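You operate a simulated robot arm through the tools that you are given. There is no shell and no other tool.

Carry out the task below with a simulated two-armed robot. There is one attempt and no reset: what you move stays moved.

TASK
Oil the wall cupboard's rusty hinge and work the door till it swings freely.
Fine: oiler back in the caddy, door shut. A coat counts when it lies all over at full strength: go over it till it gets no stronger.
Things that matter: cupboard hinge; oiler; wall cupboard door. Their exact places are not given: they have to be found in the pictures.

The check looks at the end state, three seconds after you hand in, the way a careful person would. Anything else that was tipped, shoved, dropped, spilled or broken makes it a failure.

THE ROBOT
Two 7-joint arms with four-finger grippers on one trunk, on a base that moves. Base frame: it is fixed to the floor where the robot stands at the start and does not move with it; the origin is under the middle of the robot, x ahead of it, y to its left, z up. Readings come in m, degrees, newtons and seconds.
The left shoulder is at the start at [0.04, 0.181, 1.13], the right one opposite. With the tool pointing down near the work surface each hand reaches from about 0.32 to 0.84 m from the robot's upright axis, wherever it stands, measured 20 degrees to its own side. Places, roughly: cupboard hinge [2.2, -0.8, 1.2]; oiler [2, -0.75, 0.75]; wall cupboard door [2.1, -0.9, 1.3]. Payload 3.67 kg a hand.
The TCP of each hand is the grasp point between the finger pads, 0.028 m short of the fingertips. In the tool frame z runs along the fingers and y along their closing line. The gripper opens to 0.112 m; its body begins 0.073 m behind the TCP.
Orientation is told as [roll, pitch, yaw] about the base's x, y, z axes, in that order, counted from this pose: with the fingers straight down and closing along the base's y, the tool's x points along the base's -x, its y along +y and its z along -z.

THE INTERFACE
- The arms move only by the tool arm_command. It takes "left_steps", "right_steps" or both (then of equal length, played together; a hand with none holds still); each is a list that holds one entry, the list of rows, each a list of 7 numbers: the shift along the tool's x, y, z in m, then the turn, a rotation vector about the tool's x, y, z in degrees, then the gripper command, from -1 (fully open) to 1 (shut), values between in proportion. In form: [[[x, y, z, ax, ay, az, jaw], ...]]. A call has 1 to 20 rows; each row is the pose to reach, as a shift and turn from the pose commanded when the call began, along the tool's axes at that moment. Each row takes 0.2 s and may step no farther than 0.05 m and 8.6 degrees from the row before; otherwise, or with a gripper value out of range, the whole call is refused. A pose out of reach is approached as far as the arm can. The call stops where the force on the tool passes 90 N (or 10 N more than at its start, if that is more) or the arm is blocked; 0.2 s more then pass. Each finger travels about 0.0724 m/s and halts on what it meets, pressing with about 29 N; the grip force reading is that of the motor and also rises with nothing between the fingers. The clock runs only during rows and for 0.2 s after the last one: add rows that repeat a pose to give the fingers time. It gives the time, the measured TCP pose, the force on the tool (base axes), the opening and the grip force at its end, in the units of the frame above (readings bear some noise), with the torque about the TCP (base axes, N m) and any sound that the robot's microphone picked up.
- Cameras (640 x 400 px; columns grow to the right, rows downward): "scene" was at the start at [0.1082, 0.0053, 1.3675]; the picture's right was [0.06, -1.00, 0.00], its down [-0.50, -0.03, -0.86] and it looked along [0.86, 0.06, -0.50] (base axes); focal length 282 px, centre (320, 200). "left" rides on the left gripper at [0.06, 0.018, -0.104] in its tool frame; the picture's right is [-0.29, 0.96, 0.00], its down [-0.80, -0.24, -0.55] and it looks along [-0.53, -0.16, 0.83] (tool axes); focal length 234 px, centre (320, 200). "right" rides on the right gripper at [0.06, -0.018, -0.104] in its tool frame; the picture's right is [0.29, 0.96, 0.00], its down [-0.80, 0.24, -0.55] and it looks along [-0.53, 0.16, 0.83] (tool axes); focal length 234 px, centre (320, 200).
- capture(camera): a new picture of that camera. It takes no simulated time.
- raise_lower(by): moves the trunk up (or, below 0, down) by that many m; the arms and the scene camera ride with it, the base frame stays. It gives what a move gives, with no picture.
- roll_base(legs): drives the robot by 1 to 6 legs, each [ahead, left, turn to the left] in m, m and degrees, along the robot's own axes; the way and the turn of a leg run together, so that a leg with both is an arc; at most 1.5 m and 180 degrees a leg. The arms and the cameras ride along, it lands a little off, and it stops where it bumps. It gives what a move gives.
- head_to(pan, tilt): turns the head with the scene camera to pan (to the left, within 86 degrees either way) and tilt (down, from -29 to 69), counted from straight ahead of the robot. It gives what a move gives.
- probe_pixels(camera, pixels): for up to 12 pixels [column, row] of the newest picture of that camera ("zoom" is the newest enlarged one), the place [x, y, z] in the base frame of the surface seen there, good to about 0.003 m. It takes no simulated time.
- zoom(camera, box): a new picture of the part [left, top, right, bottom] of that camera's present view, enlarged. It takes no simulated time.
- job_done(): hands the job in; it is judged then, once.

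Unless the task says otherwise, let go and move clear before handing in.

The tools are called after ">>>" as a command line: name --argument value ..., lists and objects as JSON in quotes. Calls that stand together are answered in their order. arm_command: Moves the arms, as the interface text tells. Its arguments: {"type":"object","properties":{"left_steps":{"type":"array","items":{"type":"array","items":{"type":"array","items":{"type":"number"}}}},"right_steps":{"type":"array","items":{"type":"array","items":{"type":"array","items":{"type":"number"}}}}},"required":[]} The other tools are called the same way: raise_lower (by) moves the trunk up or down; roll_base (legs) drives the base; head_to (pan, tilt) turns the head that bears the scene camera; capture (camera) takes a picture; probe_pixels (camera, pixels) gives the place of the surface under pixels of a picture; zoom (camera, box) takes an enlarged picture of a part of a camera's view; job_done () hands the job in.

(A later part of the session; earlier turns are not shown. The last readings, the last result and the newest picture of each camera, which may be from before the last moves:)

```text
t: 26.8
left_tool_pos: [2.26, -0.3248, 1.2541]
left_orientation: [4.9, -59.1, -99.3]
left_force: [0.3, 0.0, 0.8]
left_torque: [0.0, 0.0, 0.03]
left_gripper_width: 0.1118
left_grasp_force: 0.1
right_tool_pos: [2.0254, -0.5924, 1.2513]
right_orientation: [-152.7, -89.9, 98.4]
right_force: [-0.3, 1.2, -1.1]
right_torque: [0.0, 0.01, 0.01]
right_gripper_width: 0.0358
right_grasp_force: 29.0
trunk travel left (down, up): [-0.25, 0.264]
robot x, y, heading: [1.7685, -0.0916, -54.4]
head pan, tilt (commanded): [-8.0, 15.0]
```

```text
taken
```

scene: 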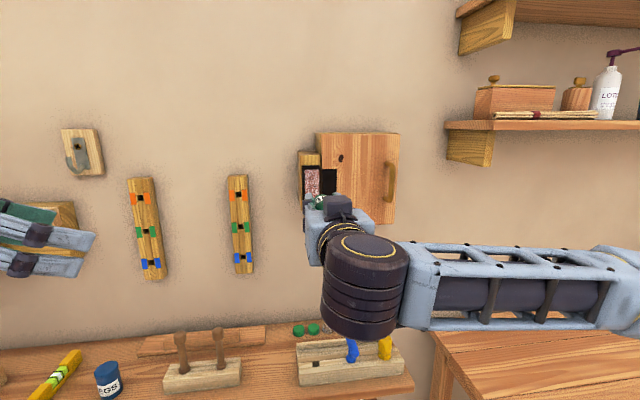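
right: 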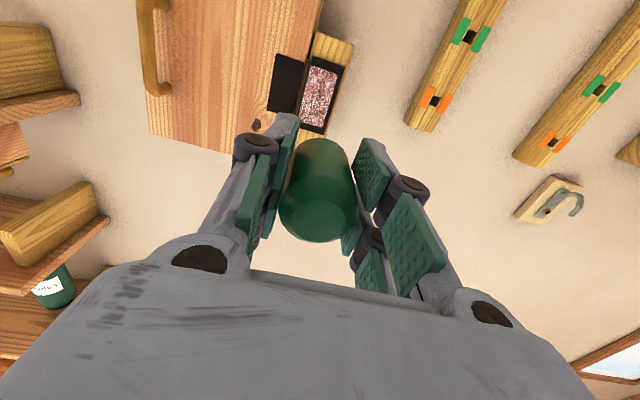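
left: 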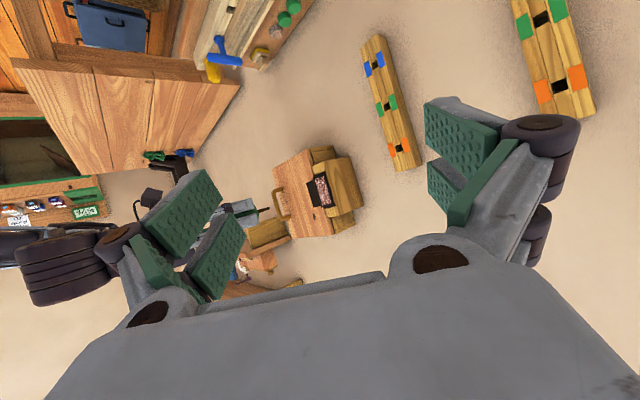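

The spout now points at the wall with the tip about 0.16 m short of the patch. I'll shift 6 mm right and advance to about 3 cm from it.

>>> arm_command --right_steps '[[[0, -0.002, 0.03, 0, 0, 0, 1], [0, -0.004, 0.06, 0, 0, 0, 1], [0, -0.006, 0.09, 0, 0, 0, 1], [0, -0.006, 0.115, 0, 0, 0, 1], [0, -0.006, 0.13, 0, 0, 0, 1], [0, -0.006, 0.13, 0, 0, 0, 1]]]'

>>> zoom --camera "left" --box '[220, 120, 400, 260]'

>>> capture --camera "right"

>>> zoom --camera "scene" --box '[270, 120, 390, 220]'

```text
t: 28.2
left_tool_pos: [2.2591, -0.3241, 1.2548]
left_orientation: [5.0, -59.0, -99.3]
left_force: [-0.6, 0.0, -0.6]
left_torque: [0.01, 0.01, -0.02]
left_gripper_width: 0.1117
left_grasp_force: 0.0
right_tool_pos: [2.0946, -0.7022, 1.2536]
right_orientation: [6.7, -90.1, -61.1]
right_force: [0.1, -0.4, -0.6]
right_torque: [0.02, -0.03, 0.02]
right_gripper_width: 0.0356
right_grasp_force: 29.4
trunk travel left (down, up): [-0.25, 0.264]
robot x, y, heading: [1.7698, -0.0915, -54.5]
head pan, tilt (commanded): [-8.0, 15.0]
```

```text
2.86 times, centred on (310, 190) of left
```

zoom: 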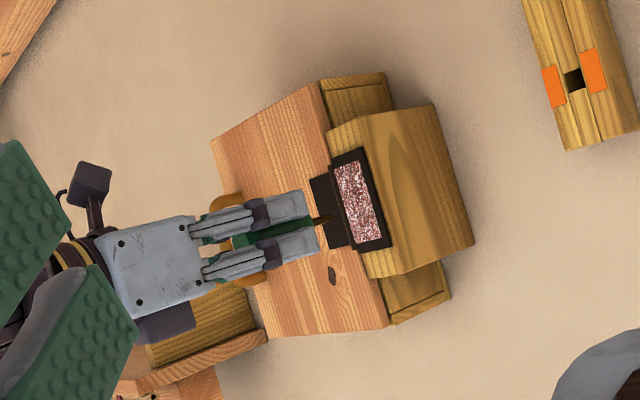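

```text
taken
```

right: 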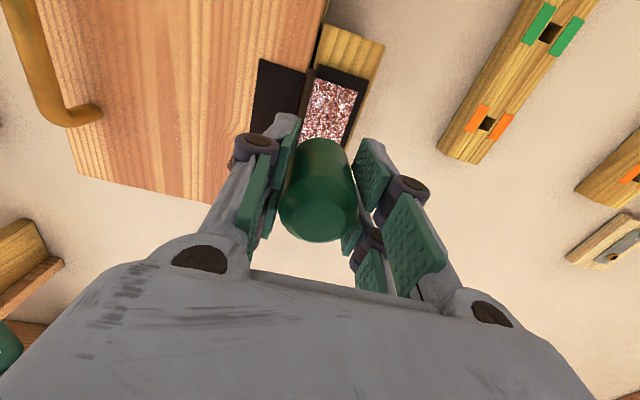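

```text
4.00 times, centred on (330, 170) of scene
```

zoom: 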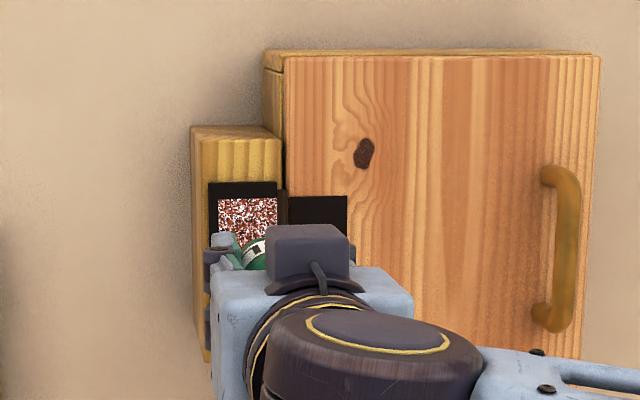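

The spout (left zoom 320,218) points at the patch (360,200), and a label with print shows on the bottle (scene zoom 258,250). I'll zoom closer on both and probe the tip.

>>> zoom --camera "scene" --box '[315, 172, 345, 192]'

>>> zoom --camera "left" --box '[295, 165, 345, 215]'

>>> probe_pixels --camera "zoom" --pixels '[[185, 250], [195, 245], [205, 240], [300, 150], [330, 200], [350, 300], [170, 255], [150, 262]]'

```text
16.00 times, centred on (330, 182) of scene
```

zoom: 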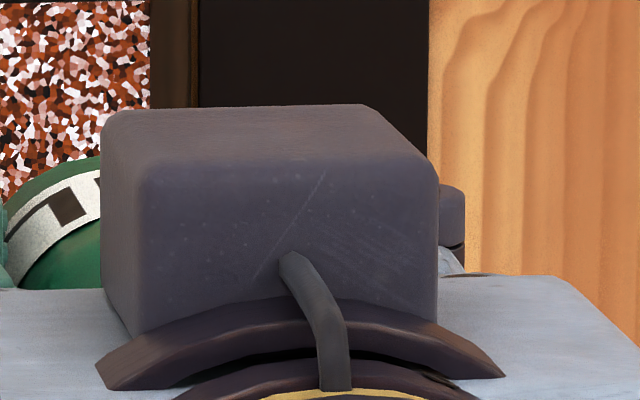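

```text
8.00 times, centred on (320, 190) of left
```

zoom: 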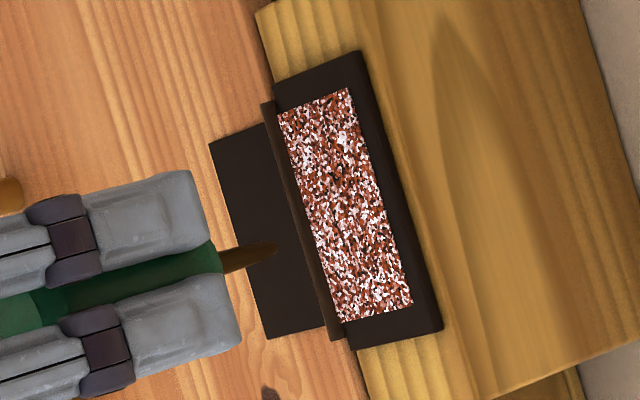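

```text
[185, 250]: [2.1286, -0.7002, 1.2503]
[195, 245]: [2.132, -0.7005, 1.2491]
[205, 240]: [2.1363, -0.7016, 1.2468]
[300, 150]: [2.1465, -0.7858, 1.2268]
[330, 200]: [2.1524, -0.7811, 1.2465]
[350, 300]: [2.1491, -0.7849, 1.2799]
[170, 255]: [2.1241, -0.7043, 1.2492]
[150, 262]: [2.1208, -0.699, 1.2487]
```

The label carries print (OIL), and the side view shows the tip (zoom 278,244) about 3 cm off the patch, level with its middle. I'll creep forward to just short of contact.

>>> arm_command --right_steps '[[[0, 0.001, 0.01, 0, 0, 0, 1], [0, 0.001, 0.02, 0, 0, 0, 1], [0, 0.001, 0.026, 0, 0, 0, 1], [0, 0.001, 0.028, 0, 0, 0, 1], [0, 0.001, 0.028, 0, 0, 0, 1]]]'

>>> zoom --camera "left" --box '[295, 165, 345, 215]'

```text
t: 29.4
left_tool_pos: [2.2598, -0.3241, 1.2541]
left_orientation: [5.0, -59.0, -99.3]
left_force: [-0.5, 0.5, -0.5]
left_torque: [0.01, 0.02, 0.01]
left_gripper_width: 0.1121
left_grasp_force: 0.0
right_tool_pos: [2.1147, -0.7226, 1.251]
right_orientation: [-44.4, -90.0, -10.0]
right_force: [0.4, -0.3, -0.7]
right_torque: [0.05, 0.02, 0.02]
right_gripper_width: 0.0354
right_grasp_force: 28.5
trunk travel left (down, up): [-0.25, 0.264]
robot x, y, heading: [1.7659, -0.0907, -54.3]
head pan, tilt (commanded): [-8.0, 15.0]
```

```text
8.00 times, centred on (320, 190) of left
```

zoom: 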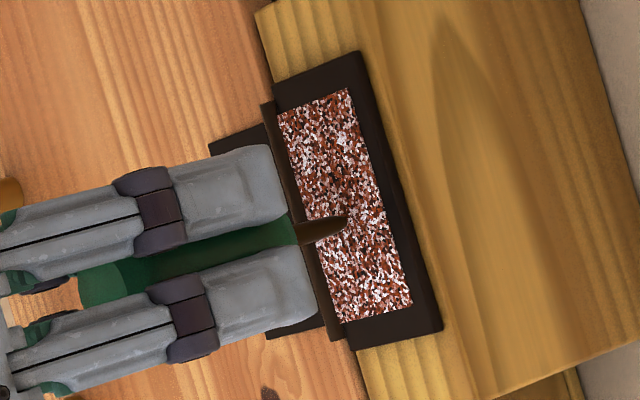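

The tip (zoom 347,218) is a few mm from the surface with no force yet. I'll creep forward in small steps.

>>> arm_command --right_steps '[[[0, 0, 0.002, 0, 0, 0, 1], [0, 0, 0.004, 0, 0, 0, 1], [0, 0, 0.004, 0, 0, 0, 1]]]'

>>> zoom --camera "left" --box '[295, 165, 345, 215]'

```text
t: 30.2
left_tool_pos: [2.2579, -0.324, 1.2555]
left_orientation: [5.0, -58.9, -99.4]
left_force: [0.3, -0.3, -0.1]
left_torque: [0.02, -0.02, 0.03]
left_gripper_width: 0.1119
left_grasp_force: 0.1
right_tool_pos: [2.116, -0.725, 1.2517]
right_orientation: [-51.2, -90.0, -3.1]
right_force: [-7.4, 8.2, -4.8]
right_torque: [0.23, 0.14, -0.08]
right_gripper_width: 0.0354
right_grasp_force: 29.3
trunk travel left (down, up): [-0.25, 0.264]
robot x, y, heading: [1.769, -0.0911, -54.4]
head pan, tilt (commanded): [-8.0, 15.0]
```

```text
8.00 times, centred on (320, 190) of left
```

zoom: 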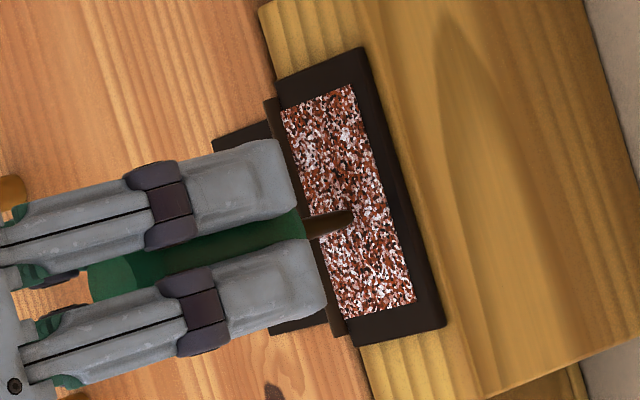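

Contact: about 11 N on the tip at (352,218), just above... at the patch's middle. I'll ease the press by 1 mm and sweep the tip up and down along the middle line to see how the coat shows.

>>> arm_command --right_steps '[[[-0.006, 0, -0.001, 0, 0, 0, 1], [-0.012, 0, -0.001, 0, 0, 0, 1], [-0.018, 0, -0.001, 0, 0, 0, 1], [-0.024, 0, -0.001, 0, 0, 0, 1], [-0.03, 0, -0.001, 0, 0, 0, 1], [-0.024, 0, -0.001, 0, 0, 0, 1], [-0.018, 0, -0.001, 0, 0, 0, 1], [-0.012, 0, -0.001, 0, 0, 0, 1], [-0.006, 0, -0.001, 0, 0, 0, 1], [0, 0, -0.001, 0, 0, 0, 1], [0.006, 0, -0.001, 0, 0, 0, 1], [0.012, 0, -0.001, 0, 0, 0, 1], [0.018, 0, -0.001, 0, 0, 0, 1], [0.024, 0, -0.001, 0, 0, 0, 1], [0.03, 0, -0.001, 0, 0, 0, 1]]]'

>>> zoom --camera "left" --box '[295, 165, 345, 215]'

```text
t: 33.4
left_tool_pos: [2.2597, -0.3232, 1.255]
left_orientation: [4.9, -59.0, -99.2]
left_force: [0.1, 0.6, 0.0]
left_torque: [0.02, -0.02, 0.01]
left_gripper_width: 0.1121
left_grasp_force: 0.0
right_tool_pos: [2.1159, -0.7244, 1.2219]
right_orientation: [-104.6, -90.0, 50.3]
right_force: [0.7, -0.4, -1.1]
right_torque: [-0.02, 0.01, 0.03]
right_gripper_width: 0.0355
right_grasp_force: 28.1
trunk travel left (down, up): [-0.25, 0.264]
robot x, y, heading: [1.7666, -0.0896, -54.4]
head pan, tilt (commanded): [-8.0, 15.0]
```

```text
8.00 times, centred on (320, 190) of left
```

zoom: 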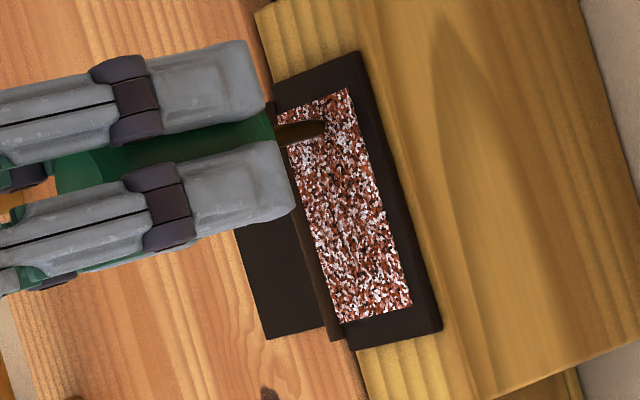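

The force has gone to about zero, so the 1 mm ease lost contact. I'll inspect the patch closely for any coat.

>>> zoom --camera "left" --box '[313, 173, 333, 209]'

>>> zoom --camera "scene" --box '[295, 155, 335, 195]'

```text
11.11 times, centred on (323, 191) of left
```

zoom: 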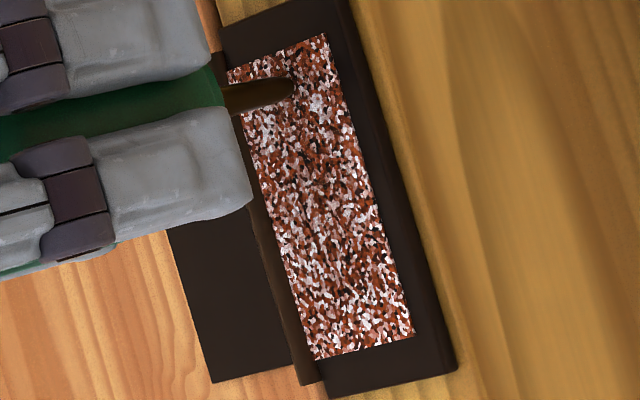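

```text
10.00 times, centred on (315, 175) of scene
```

zoom: 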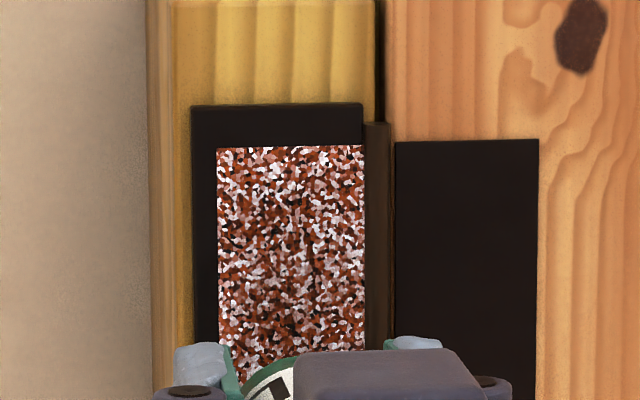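

A faint darkening shows along the middle of the patch (scene zoom 290,230), so the coat seems to build up. I'll press a little deeper (about 5 N) and sweep the middle line again.

>>> arm_command --right_steps '[[[0, 0, 0.0008, 0, 0, 0, 1], [-0.006, 0, 0.0008, 0, 0, 0, 1], [-0.012, 0, 0.0008, 0, 0, 0, 1], [-0.018, 0, 0.0008, 0, 0, 0, 1], [-0.024, 0, 0.0008, 0, 0, 0, 1], [-0.03, 0, 0.0008, 0, 0, 0, 1], [-0.036, 0, 0.0008, 0, 0, 0, 1], [-0.042, 0, 0.0008, 0, 0, 0, 1], [-0.048, 0, 0.0008, 0, 0, 0, 1], [-0.054, 0, 0.0008, 0, 0, 0, 1], [-0.06, 0, 0.0008, 0, 0, 0, 1], [-0.054, 0, 0.0008, 0, 0, 0, 1], [-0.048, 0, 0.0008, 0, 0, 0, 1], [-0.042, 0, 0.0008, 0, 0, 0, 1], [-0.036, 0, 0.0008, 0, 0, 0, 1], [-0.03, 0, 0.0008, 0, 0, 0, 1], [-0.024, 0, 0.0008, 0, 0, 0, 1], [-0.018, 0, 0.0008, 0, 0, 0, 1], [-0.012, 0, 0.0008, 0, 0, 0, 1], [-0.006, 0, 0.0008, 0, 0, 0, 1]]]'

>>> zoom --camera "scene" --box '[295, 155, 335, 195]'

>>> zoom --camera "left" --box '[313, 173, 333, 209]'

```text
t: 37.6
left_tool_pos: [2.2597, -0.3232, 1.2547]
left_orientation: [4.9, -59.0, -99.3]
left_force: [0.2, 1.1, -0.4]
left_torque: [0.01, 0.01, 0.03]
left_gripper_width: 0.1121
left_grasp_force: 0.0
right_tool_pos: [2.1156, -0.7249, 1.2275]
right_orientation: [171.8, -89.9, 133.8]
right_force: [-1.4, 2.2, 0.6]
right_torque: [-0.03, 0.0, -0.02]
right_gripper_width: 0.0354
right_grasp_force: 28.2
trunk travel left (down, up): [-0.25, 0.264]
robot x, y, heading: [1.7697, -0.0902, -54.5]
head pan, tilt (commanded): [-8.0, 15.0]
```

```text
10.00 times, centred on (315, 175) of scene
```

zoom: 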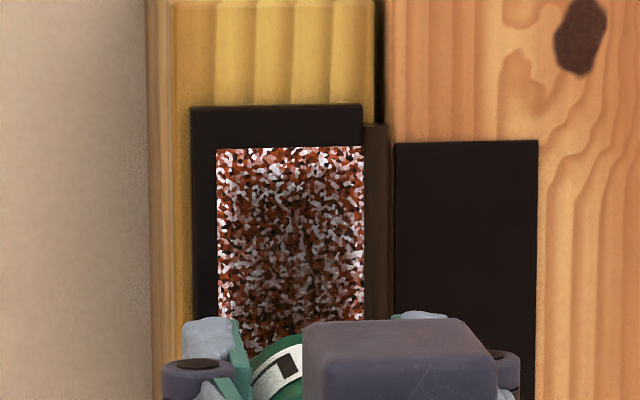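

```text
11.11 times, centred on (323, 191) of left
```

zoom: 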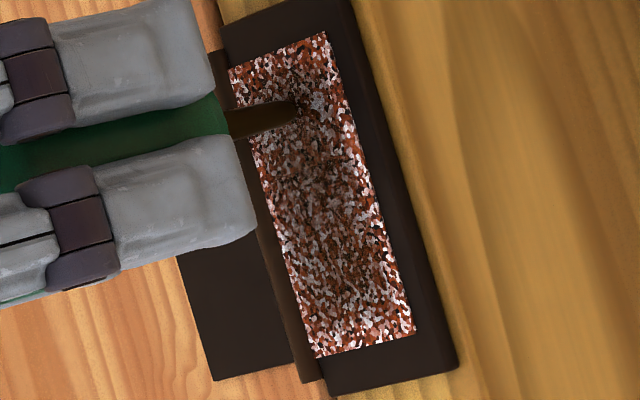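

The coat now clearly darkens a strip about 2 cm wide around the tip's path. I'll press slightly more and go on with columns left of the middle, covering top to bottom.

>>> arm_command --right_steps '[[[0.005, 0.005, 0.0006, 0, 0, 0, 1], [0.01, 0.01, 0.0006, 0, 0, 0, 1], [0.003, 0.01, 0.0006, 0, 0, 0, 1], [-0.004, 0.01, 0.0006, 0, 0, 0, 1], [-0.011, 0.01, 0.0006, 0, 0, 0, 1], [-0.018, 0.01, 0.0006, 0, 0, 0, 1], [-0.025, 0.01, 0.0006, 0, 0, 0, 1], [-0.032, 0.01, 0.0006, 0, 0, 0, 1], [-0.039, 0.01, 0.0006, 0, 0, 0, 1], [-0.046, 0.01, 0.0006, 0, 0, 0, 1], [-0.053, 0.01, 0.0006, 0, 0, 0, 1], [-0.058, 0.01, 0.0006, 0, 0, 0, 1], [-0.058, 0.015, 0.0006, 0, 0, 0, 1], [-0.05, 0.015, 0.0006, 0, 0, 0, 1], [-0.041, 0.015, 0.0006, 0, 0, 0, 1], [-0.032, 0.015, 0.0006, 0, 0, 0, 1], [-0.023, 0.015, 0.0006, 0, 0, 0, 1], [-0.014, 0.015, 0.0006, 0, 0, 0, 1], [-0.005, 0.015, 0.0006, 0, 0, 0, 1], [0.004, 0.015, 0.0006, 0, 0, 0, 1]]]'

>>> zoom --camera "scene" --box '[295, 155, 335, 195]'

>>> zoom --camera "left" --box '[313, 173, 333, 209]'

```text
t: 41.8
left_tool_pos: [2.2596, -0.3233, 1.2547]
left_orientation: [4.8, -58.9, -99.2]
left_force: [-0.4, 0.7, -0.8]
left_torque: [0.02, -0.03, 0.0]
left_gripper_width: 0.112
left_grasp_force: 0.0
right_tool_pos: [2.1282, -0.715, 1.225]
right_orientation: [-118.6, -90.0, 64.2]
right_force: [-1.2, -0.7, -1.0]
right_torque: [0.01, 0.0, -0.01]
right_gripper_width: 0.0351
right_grasp_force: 29.5
trunk travel left (down, up): [-0.25, 0.264]
robot x, y, heading: [1.7672, -0.0893, -54.5]
head pan, tilt (commanded): [-8.0, 15.0]
```

```text
10.00 times, centred on (315, 175) of scene
```

zoom: 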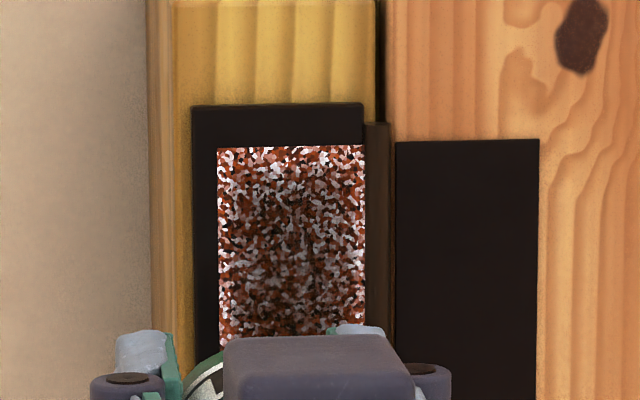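

```text
11.11 times, centred on (323, 191) of left
```

zoom: 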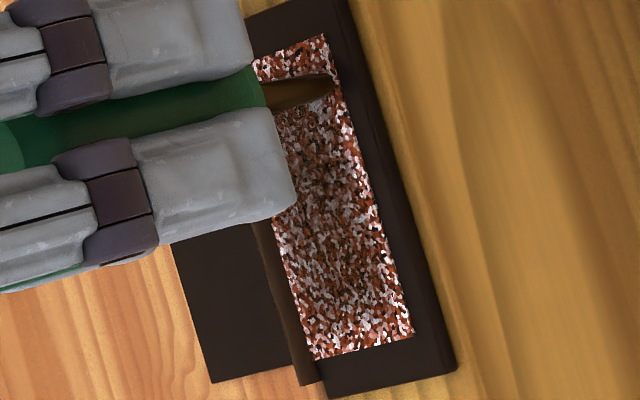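

Contact was lost on the left columns (force near 0, white specks still at scene zoom 225,250), so the surface falls away slightly there. I'll press forward until the force reading is some newtons.

>>> arm_command --right_steps '[[[0, -0.003, 0.0008, 0, 0, 0, 1], [0, -0.003, 0.0016, 0, 0, 0, 1], [0, -0.003, 0.0016, 0, 0, 0, 1]]]'

```text
t: 42.6
left_tool_pos: [2.2599, -0.3231, 1.2547]
left_orientation: [5.0, -59.1, -99.2]
left_force: [0.4, -0.2, -0.3]
left_torque: [0.01, 0.0, 0.02]
left_gripper_width: 0.112
left_grasp_force: 0.1
right_tool_pos: [2.1259, -0.7175, 1.2253]
right_orientation: [-160.4, -90.0, 106.1]
right_force: [-3.8, 7.4, -1.9]
right_torque: [0.03, 0.02, 0.09]
right_gripper_width: 0.0351
right_grasp_force: 29.5
trunk travel left (down, up): [-0.25, 0.264]
robot x, y, heading: [1.7659, -0.0879, -54.3]
head pan, tilt (commanded): [-8.0, 15.0]
```

About 8 N now. I'll sweep this left column up and down its whole height.

>>> arm_command --right_steps '[[[0.006, 0, 0, 0, 0, 0, 1], [-0.001, 0, 0, 0, 0, 0, 1], [-0.008, 0, 0, 0, 0, 0, 1], [-0.015, 0, 0, 0, 0, 0, 1], [-0.022, 0, 0, 0, 0, 0, 1], [-0.029, 0, 0, 0, 0, 0, 1], [-0.036, 0, 0, 0, 0, 0, 1], [-0.043, 0, 0, 0, 0, 0, 1], [-0.05, 0, 0, 0, 0, 0, 1], [-0.057, 0, 0, 0, 0, 0, 1], [-0.061, 0, 0, 0, 0, 0, 1], [-0.054, 0, 0, 0, 0, 0, 1], [-0.047, 0, 0, 0, 0, 0, 1], [-0.04, 0, 0, 0, 0, 0, 1], [-0.033, 0, 0, 0, 0, 0, 1], [-0.026, 0, 0, 0, 0, 0, 1], [-0.019, 0, 0, 0, 0, 0, 1], [-0.012, 0, 0, 0, 0, 0, 1], [-0.005, 0, 0, 0, 0, 0, 1], [0.003, 0, 0, 0, 0, 0, 1]]]'

>>> zoom --camera "scene" --box '[295, 155, 335, 195]'

>>> zoom --camera "left" --box '[313, 173, 333, 209]'

```text
t: 46.8
left_tool_pos: [2.2595, -0.3229, 1.2558]
left_orientation: [5.0, -59.1, -99.4]
left_force: [0.6, -0.4, -0.2]
left_torque: [0.02, 0.01, 0.0]
left_gripper_width: 0.1119
left_grasp_force: 0.1
right_tool_pos: [2.1248, -0.7186, 1.2215]
right_orientation: [-176.1, -89.9, 121.7]
right_force: [-6.5, 9.7, 3.4]
right_torque: [-0.26, -0.18, 0.01]
right_gripper_width: 0.035
right_grasp_force: 29.3
trunk travel left (down, up): [-0.25, 0.264]
robot x, y, heading: [1.7703, -0.0896, -54.4]
head pan, tilt (commanded): [-8.0, 15.0]
```

```text
10.00 times, centred on (315, 175) of scene
```

zoom: 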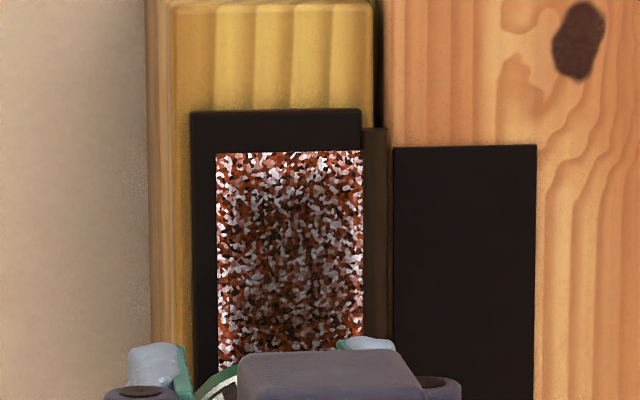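

```text
11.11 times, centred on (323, 191) of left
```

zoom: 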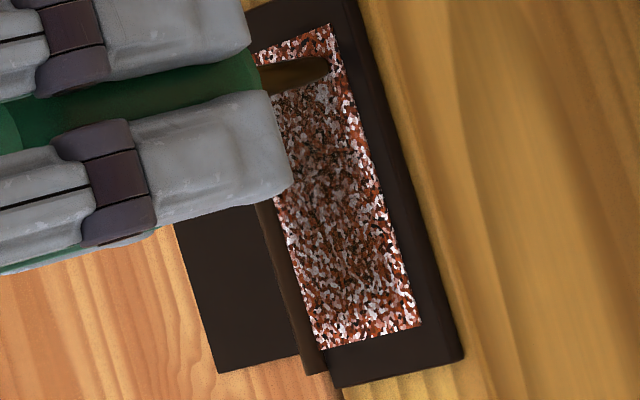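

The left column still has white specks near scene zoom (225,250) even with 8-12 N, so I want a clean look. I'll retract a few cm and lower the hand to see the whole patch.

>>> arm_command --right_steps '[[[0, 0, -0.015, 0, 0, 0, 1], [0.02, 0, -0.03, 0, 0, 0, 1], [0.045, 0, -0.05, 0, 0, 0, 1], [0.07, 0, -0.06, 0, 0, 0, 1]]]'

>>> zoom --camera "scene" --box '[295, 155, 335, 195]'

>>> zoom --camera "left" --box '[313, 173, 333, 209]'

```text
t: 47.8
left_tool_pos: [2.2598, -0.325, 1.2541]
left_orientation: [5.0, -59.0, -99.2]
left_force: [0.5, 0.4, 0.5]
left_torque: [0.0, -0.01, -0.02]
left_gripper_width: 0.1121
left_grasp_force: 0.1
right_tool_pos: [2.0914, -0.6702, 1.1503]
right_orientation: [-139.8, -89.9, 85.2]
right_force: [0.0, -0.7, -1.0]
right_torque: [-0.06, -0.02, 0.02]
right_gripper_width: 0.035
right_grasp_force: 29.2
trunk travel left (down, up): [-0.25, 0.264]
robot x, y, heading: [1.7703, -0.0922, -54.3]
head pan, tilt (commanded): [-8.0, 15.0]
```

```text
10.00 times, centred on (315, 175) of scene
```

zoom: 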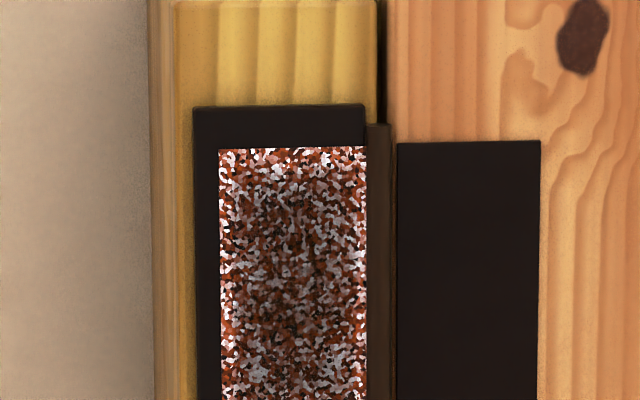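

```text
11.11 times, centred on (323, 191) of left
```

zoom: 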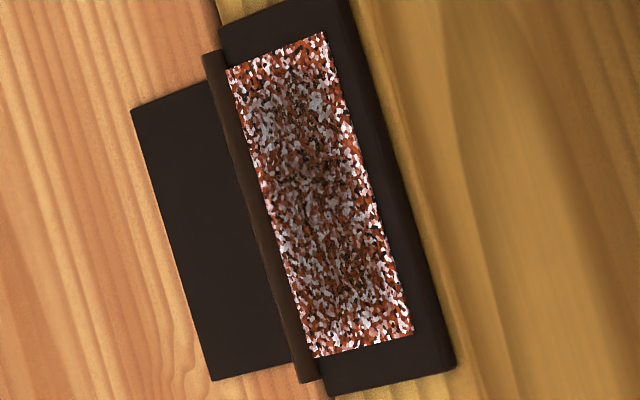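

The coat is partial: middle darker, edges and top still with bright specks. To learn the rule, I'll hold the tip still at the left side, mid-height, for about 3 s with light contact and compare.

>>> arm_command --right_steps '[[[-0.04, 0, 0, 0, 0, 0, 1], [-0.08, 0, 0, 0, 0, 0, 1], [-0.0995, 0, 0.02, 0, 0, 0, 1], [-0.0995, 0, 0.04, 0, 0, 0, 1], [-0.0995, 0, 0.055, 0, 0, 0, 1], [-0.0995, 0, 0.059, 0, 0, 0, 1], [-0.0995, 0, 0.0592, 0, 0, 0, 1], [-0.0995, 0, 0.0592, 0, 0, 0, 1]]]'

>>> zoom --camera "left" --box '[313, 173, 333, 209]'

>>> arm_command --right_steps '[[[0, 0, 0, 0, 0, 0, 1], [0, 0, 0, 0, 0, 0, 1], [0, 0, 0, 0, 0, 0, 1], [0, 0, 0, 0, 0, 0, 1], [0, 0, 0, 0, 0, 0, 1], [0, 0, 0, 0, 0, 0, 1], [0, 0, 0, 0, 0, 0, 1], [0, 0, 0, 0, 0, 0, 1], [0, 0, 0, 0, 0, 0, 1], [0, 0, 0, 0, 0, 0, 1], [0, 0, 0, 0, 0, 0, 1], [0, 0, 0, 0, 0, 0, 1], [0, 0, 0, 0, 0, 0, 1], [0, 0, 0, 0, 0, 0, 1], [0, 0, 0, 0, 0, 0, 1]]]'

>>> zoom --camera "left" --box '[313, 173, 333, 209]'

>>> zoom --camera "scene" --box '[295, 155, 335, 195]'

```text
t: 49.6
left_tool_pos: [2.2595, -0.323, 1.2545]
left_orientation: [5.0, -59.0, -99.4]
left_force: [-0.3, 0.1, -0.5]
left_torque: [0.03, 0.0, -0.01]
left_gripper_width: 0.1121
left_grasp_force: 0.0
right_tool_pos: [2.1258, -0.7186, 1.2513]
right_orientation: [169.3, -89.9, 136.3]
right_force: [-5.4, 5.4, 0.5]
right_torque: [-0.05, -0.07, -0.11]
right_gripper_width: 0.0351
right_grasp_force: 29.3
trunk travel left (down, up): [-0.25, 0.264]
robot x, y, heading: [1.768, -0.0921, -54.4]
head pan, tilt (commanded): [-8.0, 15.0]
```

```text
11.11 times, centred on (323, 191) of left
```

zoom: 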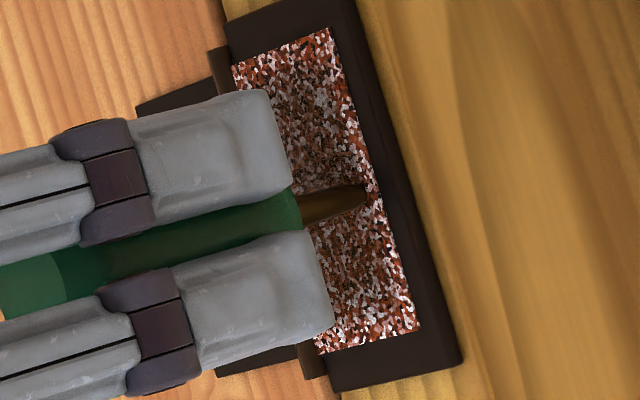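

```text
t: 52.8
left_tool_pos: [2.2582, -0.3231, 1.2548]
left_orientation: [5.1, -59.0, -99.3]
left_force: [0.3, 0.5, 0.2]
left_torque: [0.01, -0.01, 0.02]
left_gripper_width: 0.1123
left_grasp_force: 0.1
right_tool_pos: [2.1252, -0.7171, 1.2514]
right_orientation: [-175.2, -89.9, 120.6]
right_force: [-5.0, 5.1, 1.8]
right_torque: [-0.09, -0.06, -0.03]
right_gripper_width: 0.0352
right_grasp_force: 28.9
trunk travel left (down, up): [-0.25, 0.264]
robot x, y, heading: [1.7735, -0.0906, -54.4]
head pan, tilt (commanded): [-8.0, 15.0]
```

```text
11.11 times, centred on (323, 191) of left
```

zoom: 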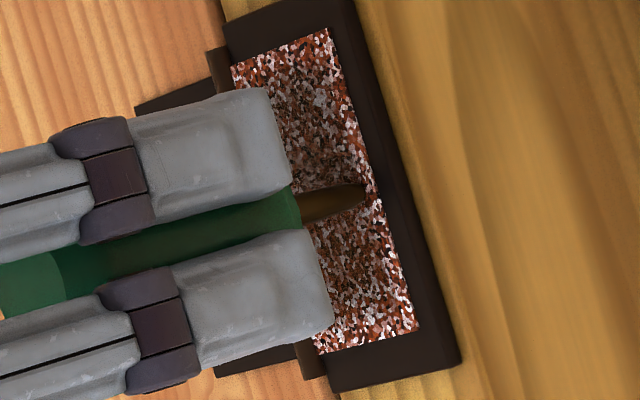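

```text
10.00 times, centred on (315, 175) of scene
```

zoom: 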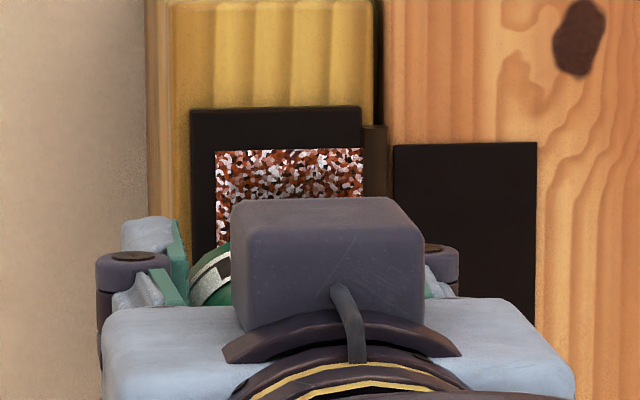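

Dwelling made no visible change (specks at left zoom 378,200 are still white), so it is strokes that count. I'll try strokes at a lighter force on this left column to compare.

>>> arm_command --right_steps '[[[0, 0, -0.0005, 0, 0, 0, 1], [-0.006, 0, -0.0005, 0, 0, 0, 1], [-0.012, 0, -0.0005, 0, 0, 0, 1], [-0.018, 0, -0.0005, 0, 0, 0, 1], [-0.024, 0, -0.0005, 0, 0, 0, 1], [-0.03, 0, -0.0005, 0, 0, 0, 1], [-0.034, 0, -0.0005, 0, 0, 0, 1], [-0.028, 0, -0.0005, 0, 0, 0, 1], [-0.022, 0, -0.0005, 0, 0, 0, 1], [-0.016, 0, -0.0005, 0, 0, 0, 1], [-0.01, 0, -0.0005, 0, 0, 0, 1], [-0.004, 0, -0.0005, 0, 0, 0, 1], [0.002, 0, -0.0005, 0, 0, 0, 1], [0.008, 0, -0.0005, 0, 0, 0, 1], [0.014, 0, -0.0005, 0, 0, 0, 1], [0.02, 0, -0.0005, 0, 0, 0, 1], [0.026, 0, -0.0005, 0, 0, 0, 1], [0.031, 0, -0.0005, 0, 0, 0, 1]]]'

>>> zoom --camera "left" --box '[313, 173, 333, 209]'

>>> zoom --camera "scene" --box '[295, 155, 335, 195]'

```text
t: 56.6
left_tool_pos: [2.261, -0.3257, 1.2546]
left_orientation: [4.9, -59.0, -99.3]
left_force: [0.3, 0.7, 1.0]
left_torque: [-0.05, 0.0, 0.03]
left_gripper_width: 0.1121
left_grasp_force: 0.0
right_tool_pos: [2.1257, -0.7176, 1.2191]
right_orientation: [-59.9, -90.1, 5.3]
right_force: [0.8, 0.3, -1.2]
right_torque: [0.01, 0.01, -0.01]
right_gripper_width: 0.0351
right_grasp_force: 29.5
trunk travel left (down, up): [-0.25, 0.264]
robot x, y, heading: [1.7679, -0.0901, -54.5]
head pan, tilt (commanded): [-8.0, 15.0]
```

```text
11.11 times, centred on (323, 191) of left
```

zoom: 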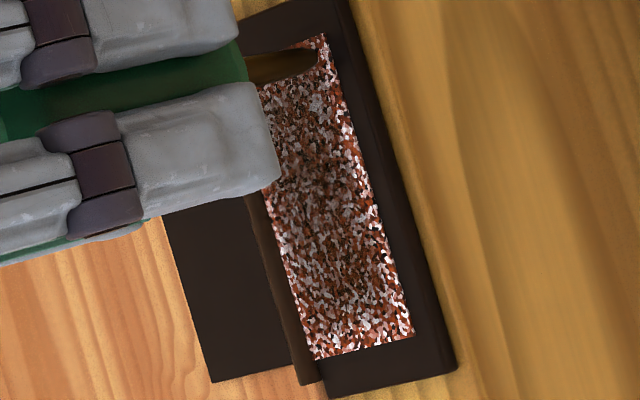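

```text
10.00 times, centred on (315, 175) of scene
```

zoom: 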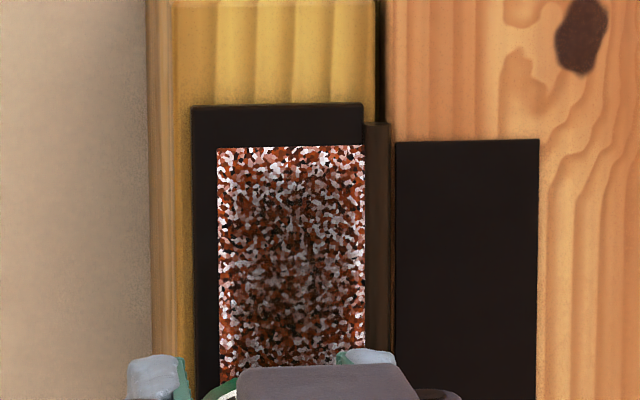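

No clear gain with near-zero force either. I'll find a 2-4 N contact here, as in the stroke that worked, and try again with short checked strokes.

>>> arm_command --right_steps '[[[-0.005, 0, 0.0005, 0, 0, 0, 1], [-0.005, 0, 0.0005, 0, 0, 0, 1]]]'

```text
t: 57.2
left_tool_pos: [2.2591, -0.3241, 1.2553]
left_orientation: [4.8, -59.0, -99.2]
left_force: [-0.3, 0.0, -0.2]
left_torque: [-0.02, -0.02, -0.02]
left_gripper_width: 0.1119
left_grasp_force: 0.0
right_tool_pos: [2.1249, -0.7182, 1.2236]
right_orientation: [-0.6, -90.0, -53.8]
right_force: [-1.8, 3.2, -1.3]
right_torque: [0.06, 0.06, -0.01]
right_gripper_width: 0.035
right_grasp_force: 29.1
trunk travel left (down, up): [-0.25, 0.264]
robot x, y, heading: [1.7696, -0.0927, -54.1]
head pan, tilt (commanded): [-8.0, 15.0]
```

About 3.7 N now. Sweep up and down at this force.

>>> arm_command --right_steps '[[[-0.006, 0, 0, 0, 0, 0, 1], [-0.012, 0, 0, 0, 0, 0, 1], [-0.018, 0, 0, 0, 0, 0, 1], [-0.024, 0, 0, 0, 0, 0, 1], [-0.03, 0, 0, 0, 0, 0, 1], [-0.036, 0, 0, 0, 0, 0, 1], [-0.042, 0, 0, 0, 0, 0, 1], [-0.048, 0, 0, 0, 0, 0, 1], [-0.054, 0, 0, 0, 0, 0, 1], [-0.06, 0, 0, 0, 0, 0, 1], [-0.054, 0, 0, 0, 0, 0, 1], [-0.048, 0, 0, 0, 0, 0, 1], [-0.042, 0, 0, 0, 0, 0, 1], [-0.036, 0, 0, 0, 0, 0, 1], [-0.03, 0, 0, 0, 0, 0, 1], [-0.024, 0, 0, 0, 0, 0, 1], [-0.018, 0, 0, 0, 0, 0, 1], [-0.012, 0, 0, 0, 0, 0, 1], [-0.006, 0, 0, 0, 0, 0, 1], [0.004, 0, 0, 0, 0, 0, 1]]]'

>>> zoom --camera "left" --box '[313, 173, 333, 209]'

>>> zoom --camera "scene" --box '[295, 155, 335, 195]'

```text
t: 61.4
left_tool_pos: [2.2589, -0.3242, 1.2544]
left_orientation: [4.9, -59.0, -99.3]
left_force: [0.0, 0.5, -0.4]
left_torque: [-0.03, 0.01, -0.02]
left_gripper_width: 0.1115
left_grasp_force: 0.0
right_tool_pos: [2.1263, -0.7173, 1.2194]
right_orientation: [-109.9, -90.0, 55.5]
right_force: [-1.3, 2.4, 0.0]
right_torque: [-0.01, -0.03, 0.0]
right_gripper_width: 0.035
right_grasp_force: 29.5
trunk travel left (down, up): [-0.25, 0.264]
robot x, y, heading: [1.7706, -0.0887, -54.5]
head pan, tilt (commanded): [-8.0, 15.0]
```

```text
11.11 times, centred on (323, 191) of left
```

zoom: 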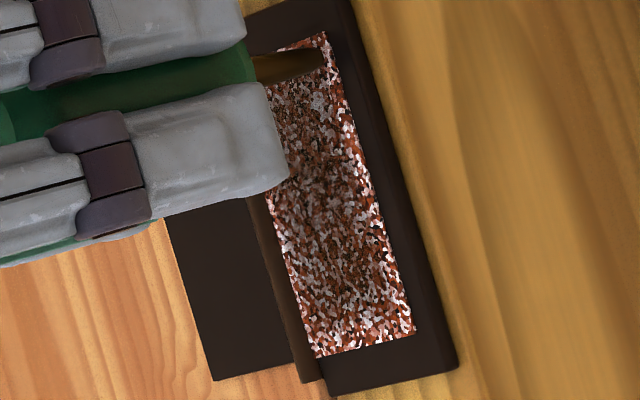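

```text
10.00 times, centred on (315, 175) of scene
```

zoom: 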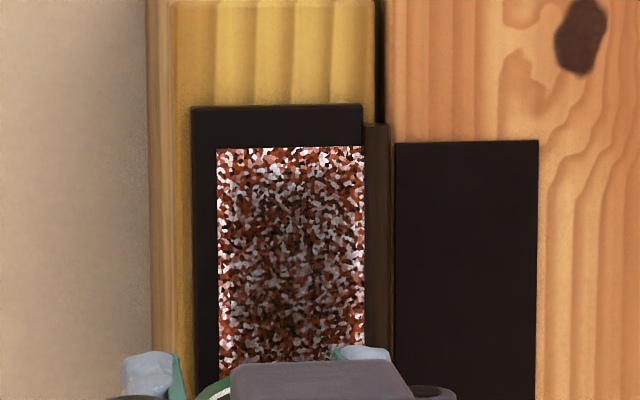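

Hardly any change at this left column. I'll go back to the middle line, where it worked, find light contact again and stroke, to see whether it still gets stronger there.

>>> arm_command --right_steps '[[[0, 0, -0.003, 0, 0, 0, 1], [-0.005, -0.006, -0.003, 0, 0, 0, 1], [-0.01, -0.012, -0.003, 0, 0, 0, 1], [-0.01, -0.012, -0.0015, 0, 0, 0, 1], [-0.01, -0.012, -0.0015, 0, 0, 0, 1]]]'

>>> arm_command --right_steps '[[[0, 0, 0.0007, 0, 0, 0, 1], [0, 0, 0.0007, 0, 0, 0, 1]]]'

```text
t: 62.6
left_tool_pos: [2.259, -0.3251, 1.2552]
left_orientation: [4.9, -59.0, -99.2]
left_force: [-0.4, 1.0, 0.0]
left_torque: [0.01, 0.05, -0.01]
left_gripper_width: 0.1117
left_grasp_force: 0.0
right_tool_pos: [2.1147, -0.7256, 1.2288]
right_orientation: [-5.7, -90.0, -48.6]
right_force: [1.2, -0.1, -1.0]
right_torque: [0.0, 0.02, 0.0]
right_gripper_width: 0.035
right_grasp_force: 29.4
trunk travel left (down, up): [-0.25, 0.264]
robot x, y, heading: [1.7691, -0.09, -54.4]
head pan, tilt (commanded): [-8.0, 15.0]
```

```text
t: 63.2
left_tool_pos: [2.2591, -0.3237, 1.2551]
left_orientation: [4.9, -59.0, -99.3]
left_force: [-0.3, -0.3, 0.3]
left_torque: [0.0, 0.01, 0.02]
left_gripper_width: 0.1116
left_grasp_force: 0.0
right_tool_pos: [2.1153, -0.7254, 1.2307]
right_orientation: [-42.5, -90.0, -11.7]
right_force: [-0.7, -0.6, -1.6]
right_torque: [0.02, 0.02, -0.01]
right_gripper_width: 0.035
right_grasp_force: 29.6
trunk travel left (down, up): [-0.25, 0.264]
robot x, y, heading: [1.7683, -0.0903, -54.4]
head pan, tilt (commanded): [-8.0, 15.0]
```

No contact yet; go a bit deeper.

>>> arm_command --right_steps '[[[0, 0, 0.0006, 0, 0, 0, 1], [0, 0, 0.0006, 0, 0, 0, 1]]]'

```text
t: 63.8
left_tool_pos: [2.2597, -0.324, 1.2538]
left_orientation: [4.8, -59.1, -99.4]
left_force: [0.3, -0.5, -0.6]
left_torque: [0.02, 0.01, 0.0]
left_gripper_width: 0.1122
left_grasp_force: 0.1
right_tool_pos: [2.1149, -0.7254, 1.2304]
right_orientation: [-43.3, -90.0, -11.0]
right_force: [-0.5, -0.2, -1.1]
right_torque: [0.04, -0.01, -0.03]
right_gripper_width: 0.0349
right_grasp_force: 29.1
trunk travel left (down, up): [-0.25, 0.264]
robot x, y, heading: [1.7701, -0.09, -54.5]
head pan, tilt (commanded): [-8.0, 15.0]
```

>>> arm_command --right_steps '[[[0, 0, 0.0006, 0, 0, 0, 1], [0, 0, 0.0006, 0, 0, 0, 1]]]'

>>> zoom --camera "left" --box '[303, 170, 333, 200]'

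```text
t: 64.4
left_tool_pos: [2.2598, -0.3236, 1.2552]
left_orientation: [4.9, -59.0, -99.3]
left_force: [0.6, 0.1, 0.0]
left_torque: [0.0, 0.0, 0.02]
left_gripper_width: 0.112
left_grasp_force: 0.0
right_tool_pos: [2.1152, -0.7259, 1.23]
right_orientation: [-49.3, -90.0, -4.9]
right_force: [-4.3, 4.4, -4.0]
right_torque: [0.1, 0.07, -0.01]
right_gripper_width: 0.0347
right_grasp_force: 29.1
trunk travel left (down, up): [-0.25, 0.264]
robot x, y, heading: [1.77, -0.0886, -54.1]
head pan, tilt (commanded): [-8.0, 15.0]
```

```text
13.33 times, centred on (318, 185) of left
```

zoom: 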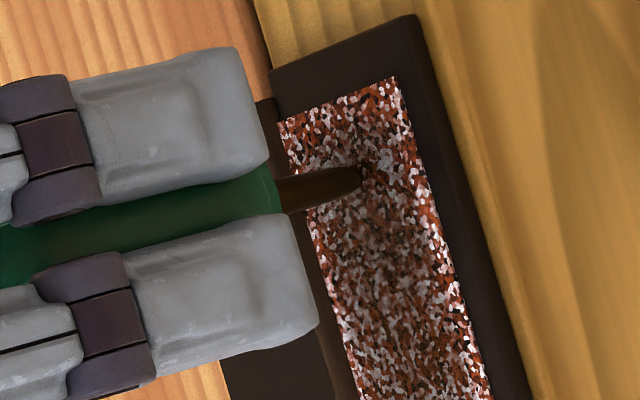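

Contact again at about 6 N on the middle line. Sweep up and down here and compare darkness.

>>> arm_command --right_steps '[[[-0.006, 0, 0, 0, 0, 0, 1], [-0.012, 0, 0, 0, 0, 0, 1], [-0.018, 0, 0, 0, 0, 0, 1], [-0.024, 0, 0, 0, 0, 0, 1], [-0.03, 0, 0, 0, 0, 0, 1], [-0.036, 0, 0, 0, 0, 0, 1], [-0.042, 0, 0, 0, 0, 0, 1], [-0.048, 0, 0, 0, 0, 0, 1], [-0.054, 0, 0, 0, 0, 0, 1], [-0.048, 0, 0, 0, 0, 0, 1], [-0.042, 0, 0, 0, 0, 0, 1], [-0.036, 0, 0, 0, 0, 0, 1], [-0.03, 0, 0, 0, 0, 0, 1], [-0.024, 0, 0, 0, 0, 0, 1], [-0.018, 0, 0, 0, 0, 0, 1], [-0.012, 0, 0, 0, 0, 0, 1], [-0.006, 0, 0, 0, 0, 0, 1], [0, 0, 0, 0, 0, 0, 1], [0.006, 0, 0, 0, 0, 0, 1], [0.012, 0, 0, 0, 0, 0, 1]]]'

>>> zoom --camera "left" --box '[313, 173, 333, 209]'

>>> zoom --camera "scene" --box '[295, 155, 335, 195]'

```text
t: 68.6
left_tool_pos: [2.2581, -0.3223, 1.2548]
left_orientation: [5.0, -59.1, -99.3]
left_force: [0.1, 0.2, 0.1]
left_torque: [-0.05, 0.01, 0.0]
left_gripper_width: 0.1123
left_grasp_force: 0.0
right_tool_pos: [2.1159, -0.7265, 1.2196]
right_orientation: [162.9, -89.8, 142.8]
right_force: [-3.8, 4.7, 1.5]
right_torque: [-0.13, -0.13, 0.0]
right_gripper_width: 0.035
right_grasp_force: 29.2
trunk travel left (down, up): [-0.25, 0.264]
robot x, y, heading: [1.7715, -0.091, -54.5]
head pan, tilt (commanded): [-8.0, 15.0]
```

```text
11.11 times, centred on (323, 191) of left
```

zoom: 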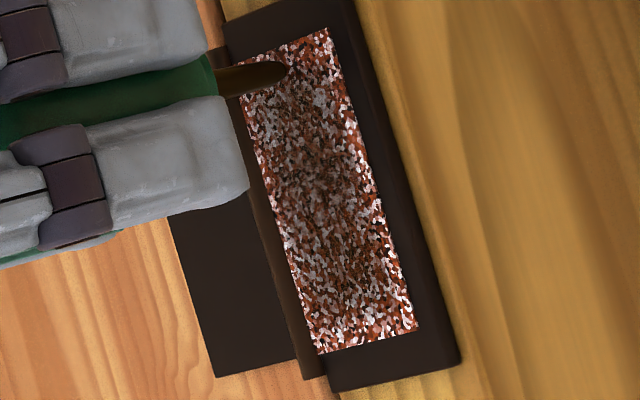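

```text
10.00 times, centred on (315, 175) of scene
```

zoom: 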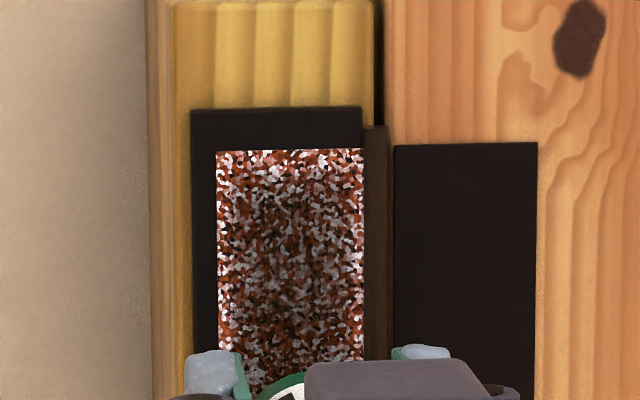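

There is still almost no gain even on the middle line, so something other than contact is limiting the flow; the spout has been exactly level. I'll back off, tip the oiler about 30° nose-down as one would to let oil run, and try again.

>>> arm_command --right_steps '[[[0, 0, -0.015, 0, 0, 0, 1], [-0.01, 0, -0.025, 0, 7.5, 0, 1], [-0.025, 0, -0.025, 0, 15, 0, 1], [-0.045, 0, -0.025, 0, 22.5, 0, 1], [-0.062, 0, -0.025, 0, 30, 0, 1], [-0.062, 0, -0.025, 0, 30, 0, 1]]]'

>>> zoom --camera "left" --box '[283, 155, 343, 215]'

>>> zoom --camera "scene" --box '[280, 120, 360, 200]'

```text
t: 70.0
left_tool_pos: [2.2593, -0.3238, 1.2543]
left_orientation: [5.0, -59.0, -99.4]
left_force: [-1.0, -1.0, 0.6]
left_torque: [0.0, -0.05, 0.01]
left_gripper_width: 0.112
left_grasp_force: 0.0
right_tool_pos: [2.1027, -0.7068, 1.2779]
right_orientation: [0.0, -60.0, -54.4]
right_force: [-0.3, -0.4, -1.2]
right_torque: [0.01, 0.04, 0.03]
right_gripper_width: 0.0349
right_grasp_force: 29.2
trunk travel left (down, up): [-0.25, 0.264]
robot x, y, heading: [1.7709, -0.0922, -54.2]
head pan, tilt (commanded): [-8.0, 15.0]
```

```text
6.67 times, centred on (313, 185) of left
```

zoom: 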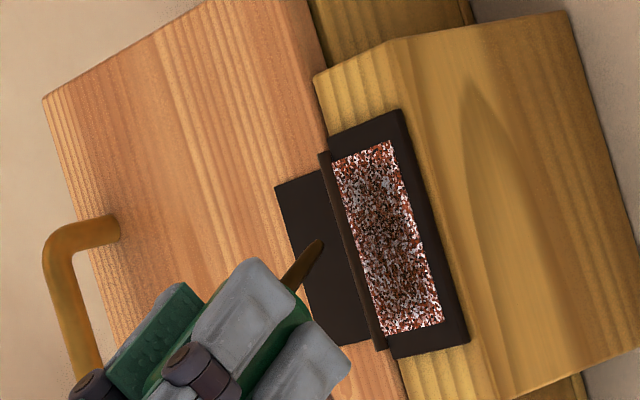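

```text
5.00 times, centred on (320, 160) of scene
```

zoom: 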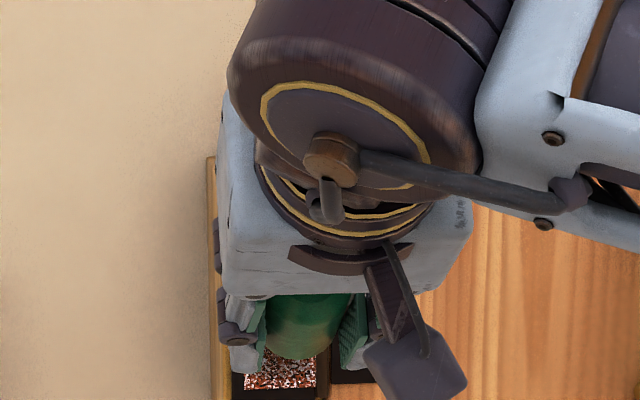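

The spout now points 30° down, tip about 3 cm from the patch. I'll approach horizontally until light contact.

>>> arm_command --right_steps '[[[-0.005, 0, 0.0087, 0, 0, 0, 1], [-0.01, 0, 0.0173, 0, 0, 0, 1], [-0.015, 0, 0.026, 0, 0, 0, 1], [-0.016, 0, 0.0277, 0, 0, 0, 1], [-0.016, 0, 0.0277, 0, 0, 0, 1]]]'

>>> zoom --camera "left" --box '[295, 165, 345, 215]'

```text
t: 71.2
left_tool_pos: [2.2592, -0.3244, 1.2542]
left_orientation: [4.9, -59.0, -99.4]
left_force: [0.0, 0.5, 0.5]
left_torque: [-0.01, 0.0, -0.01]
left_gripper_width: 0.112
left_grasp_force: 0.1
right_tool_pos: [2.1203, -0.7313, 1.2794]
right_orientation: [0.1, -60.1, -54.4]
right_force: [-2.3, 2.1, -0.9]
right_torque: [0.04, 0.09, -0.07]
right_gripper_width: 0.035
right_grasp_force: 29.4
trunk travel left (down, up): [-0.25, 0.264]
robot x, y, heading: [1.7662, -0.0892, -54.4]
head pan, tilt (commanded): [-8.0, 15.0]
```

```text
8.00 times, centred on (320, 190) of left
```

zoom: 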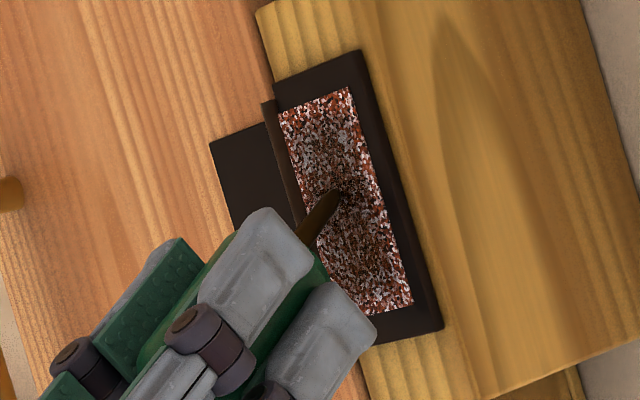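

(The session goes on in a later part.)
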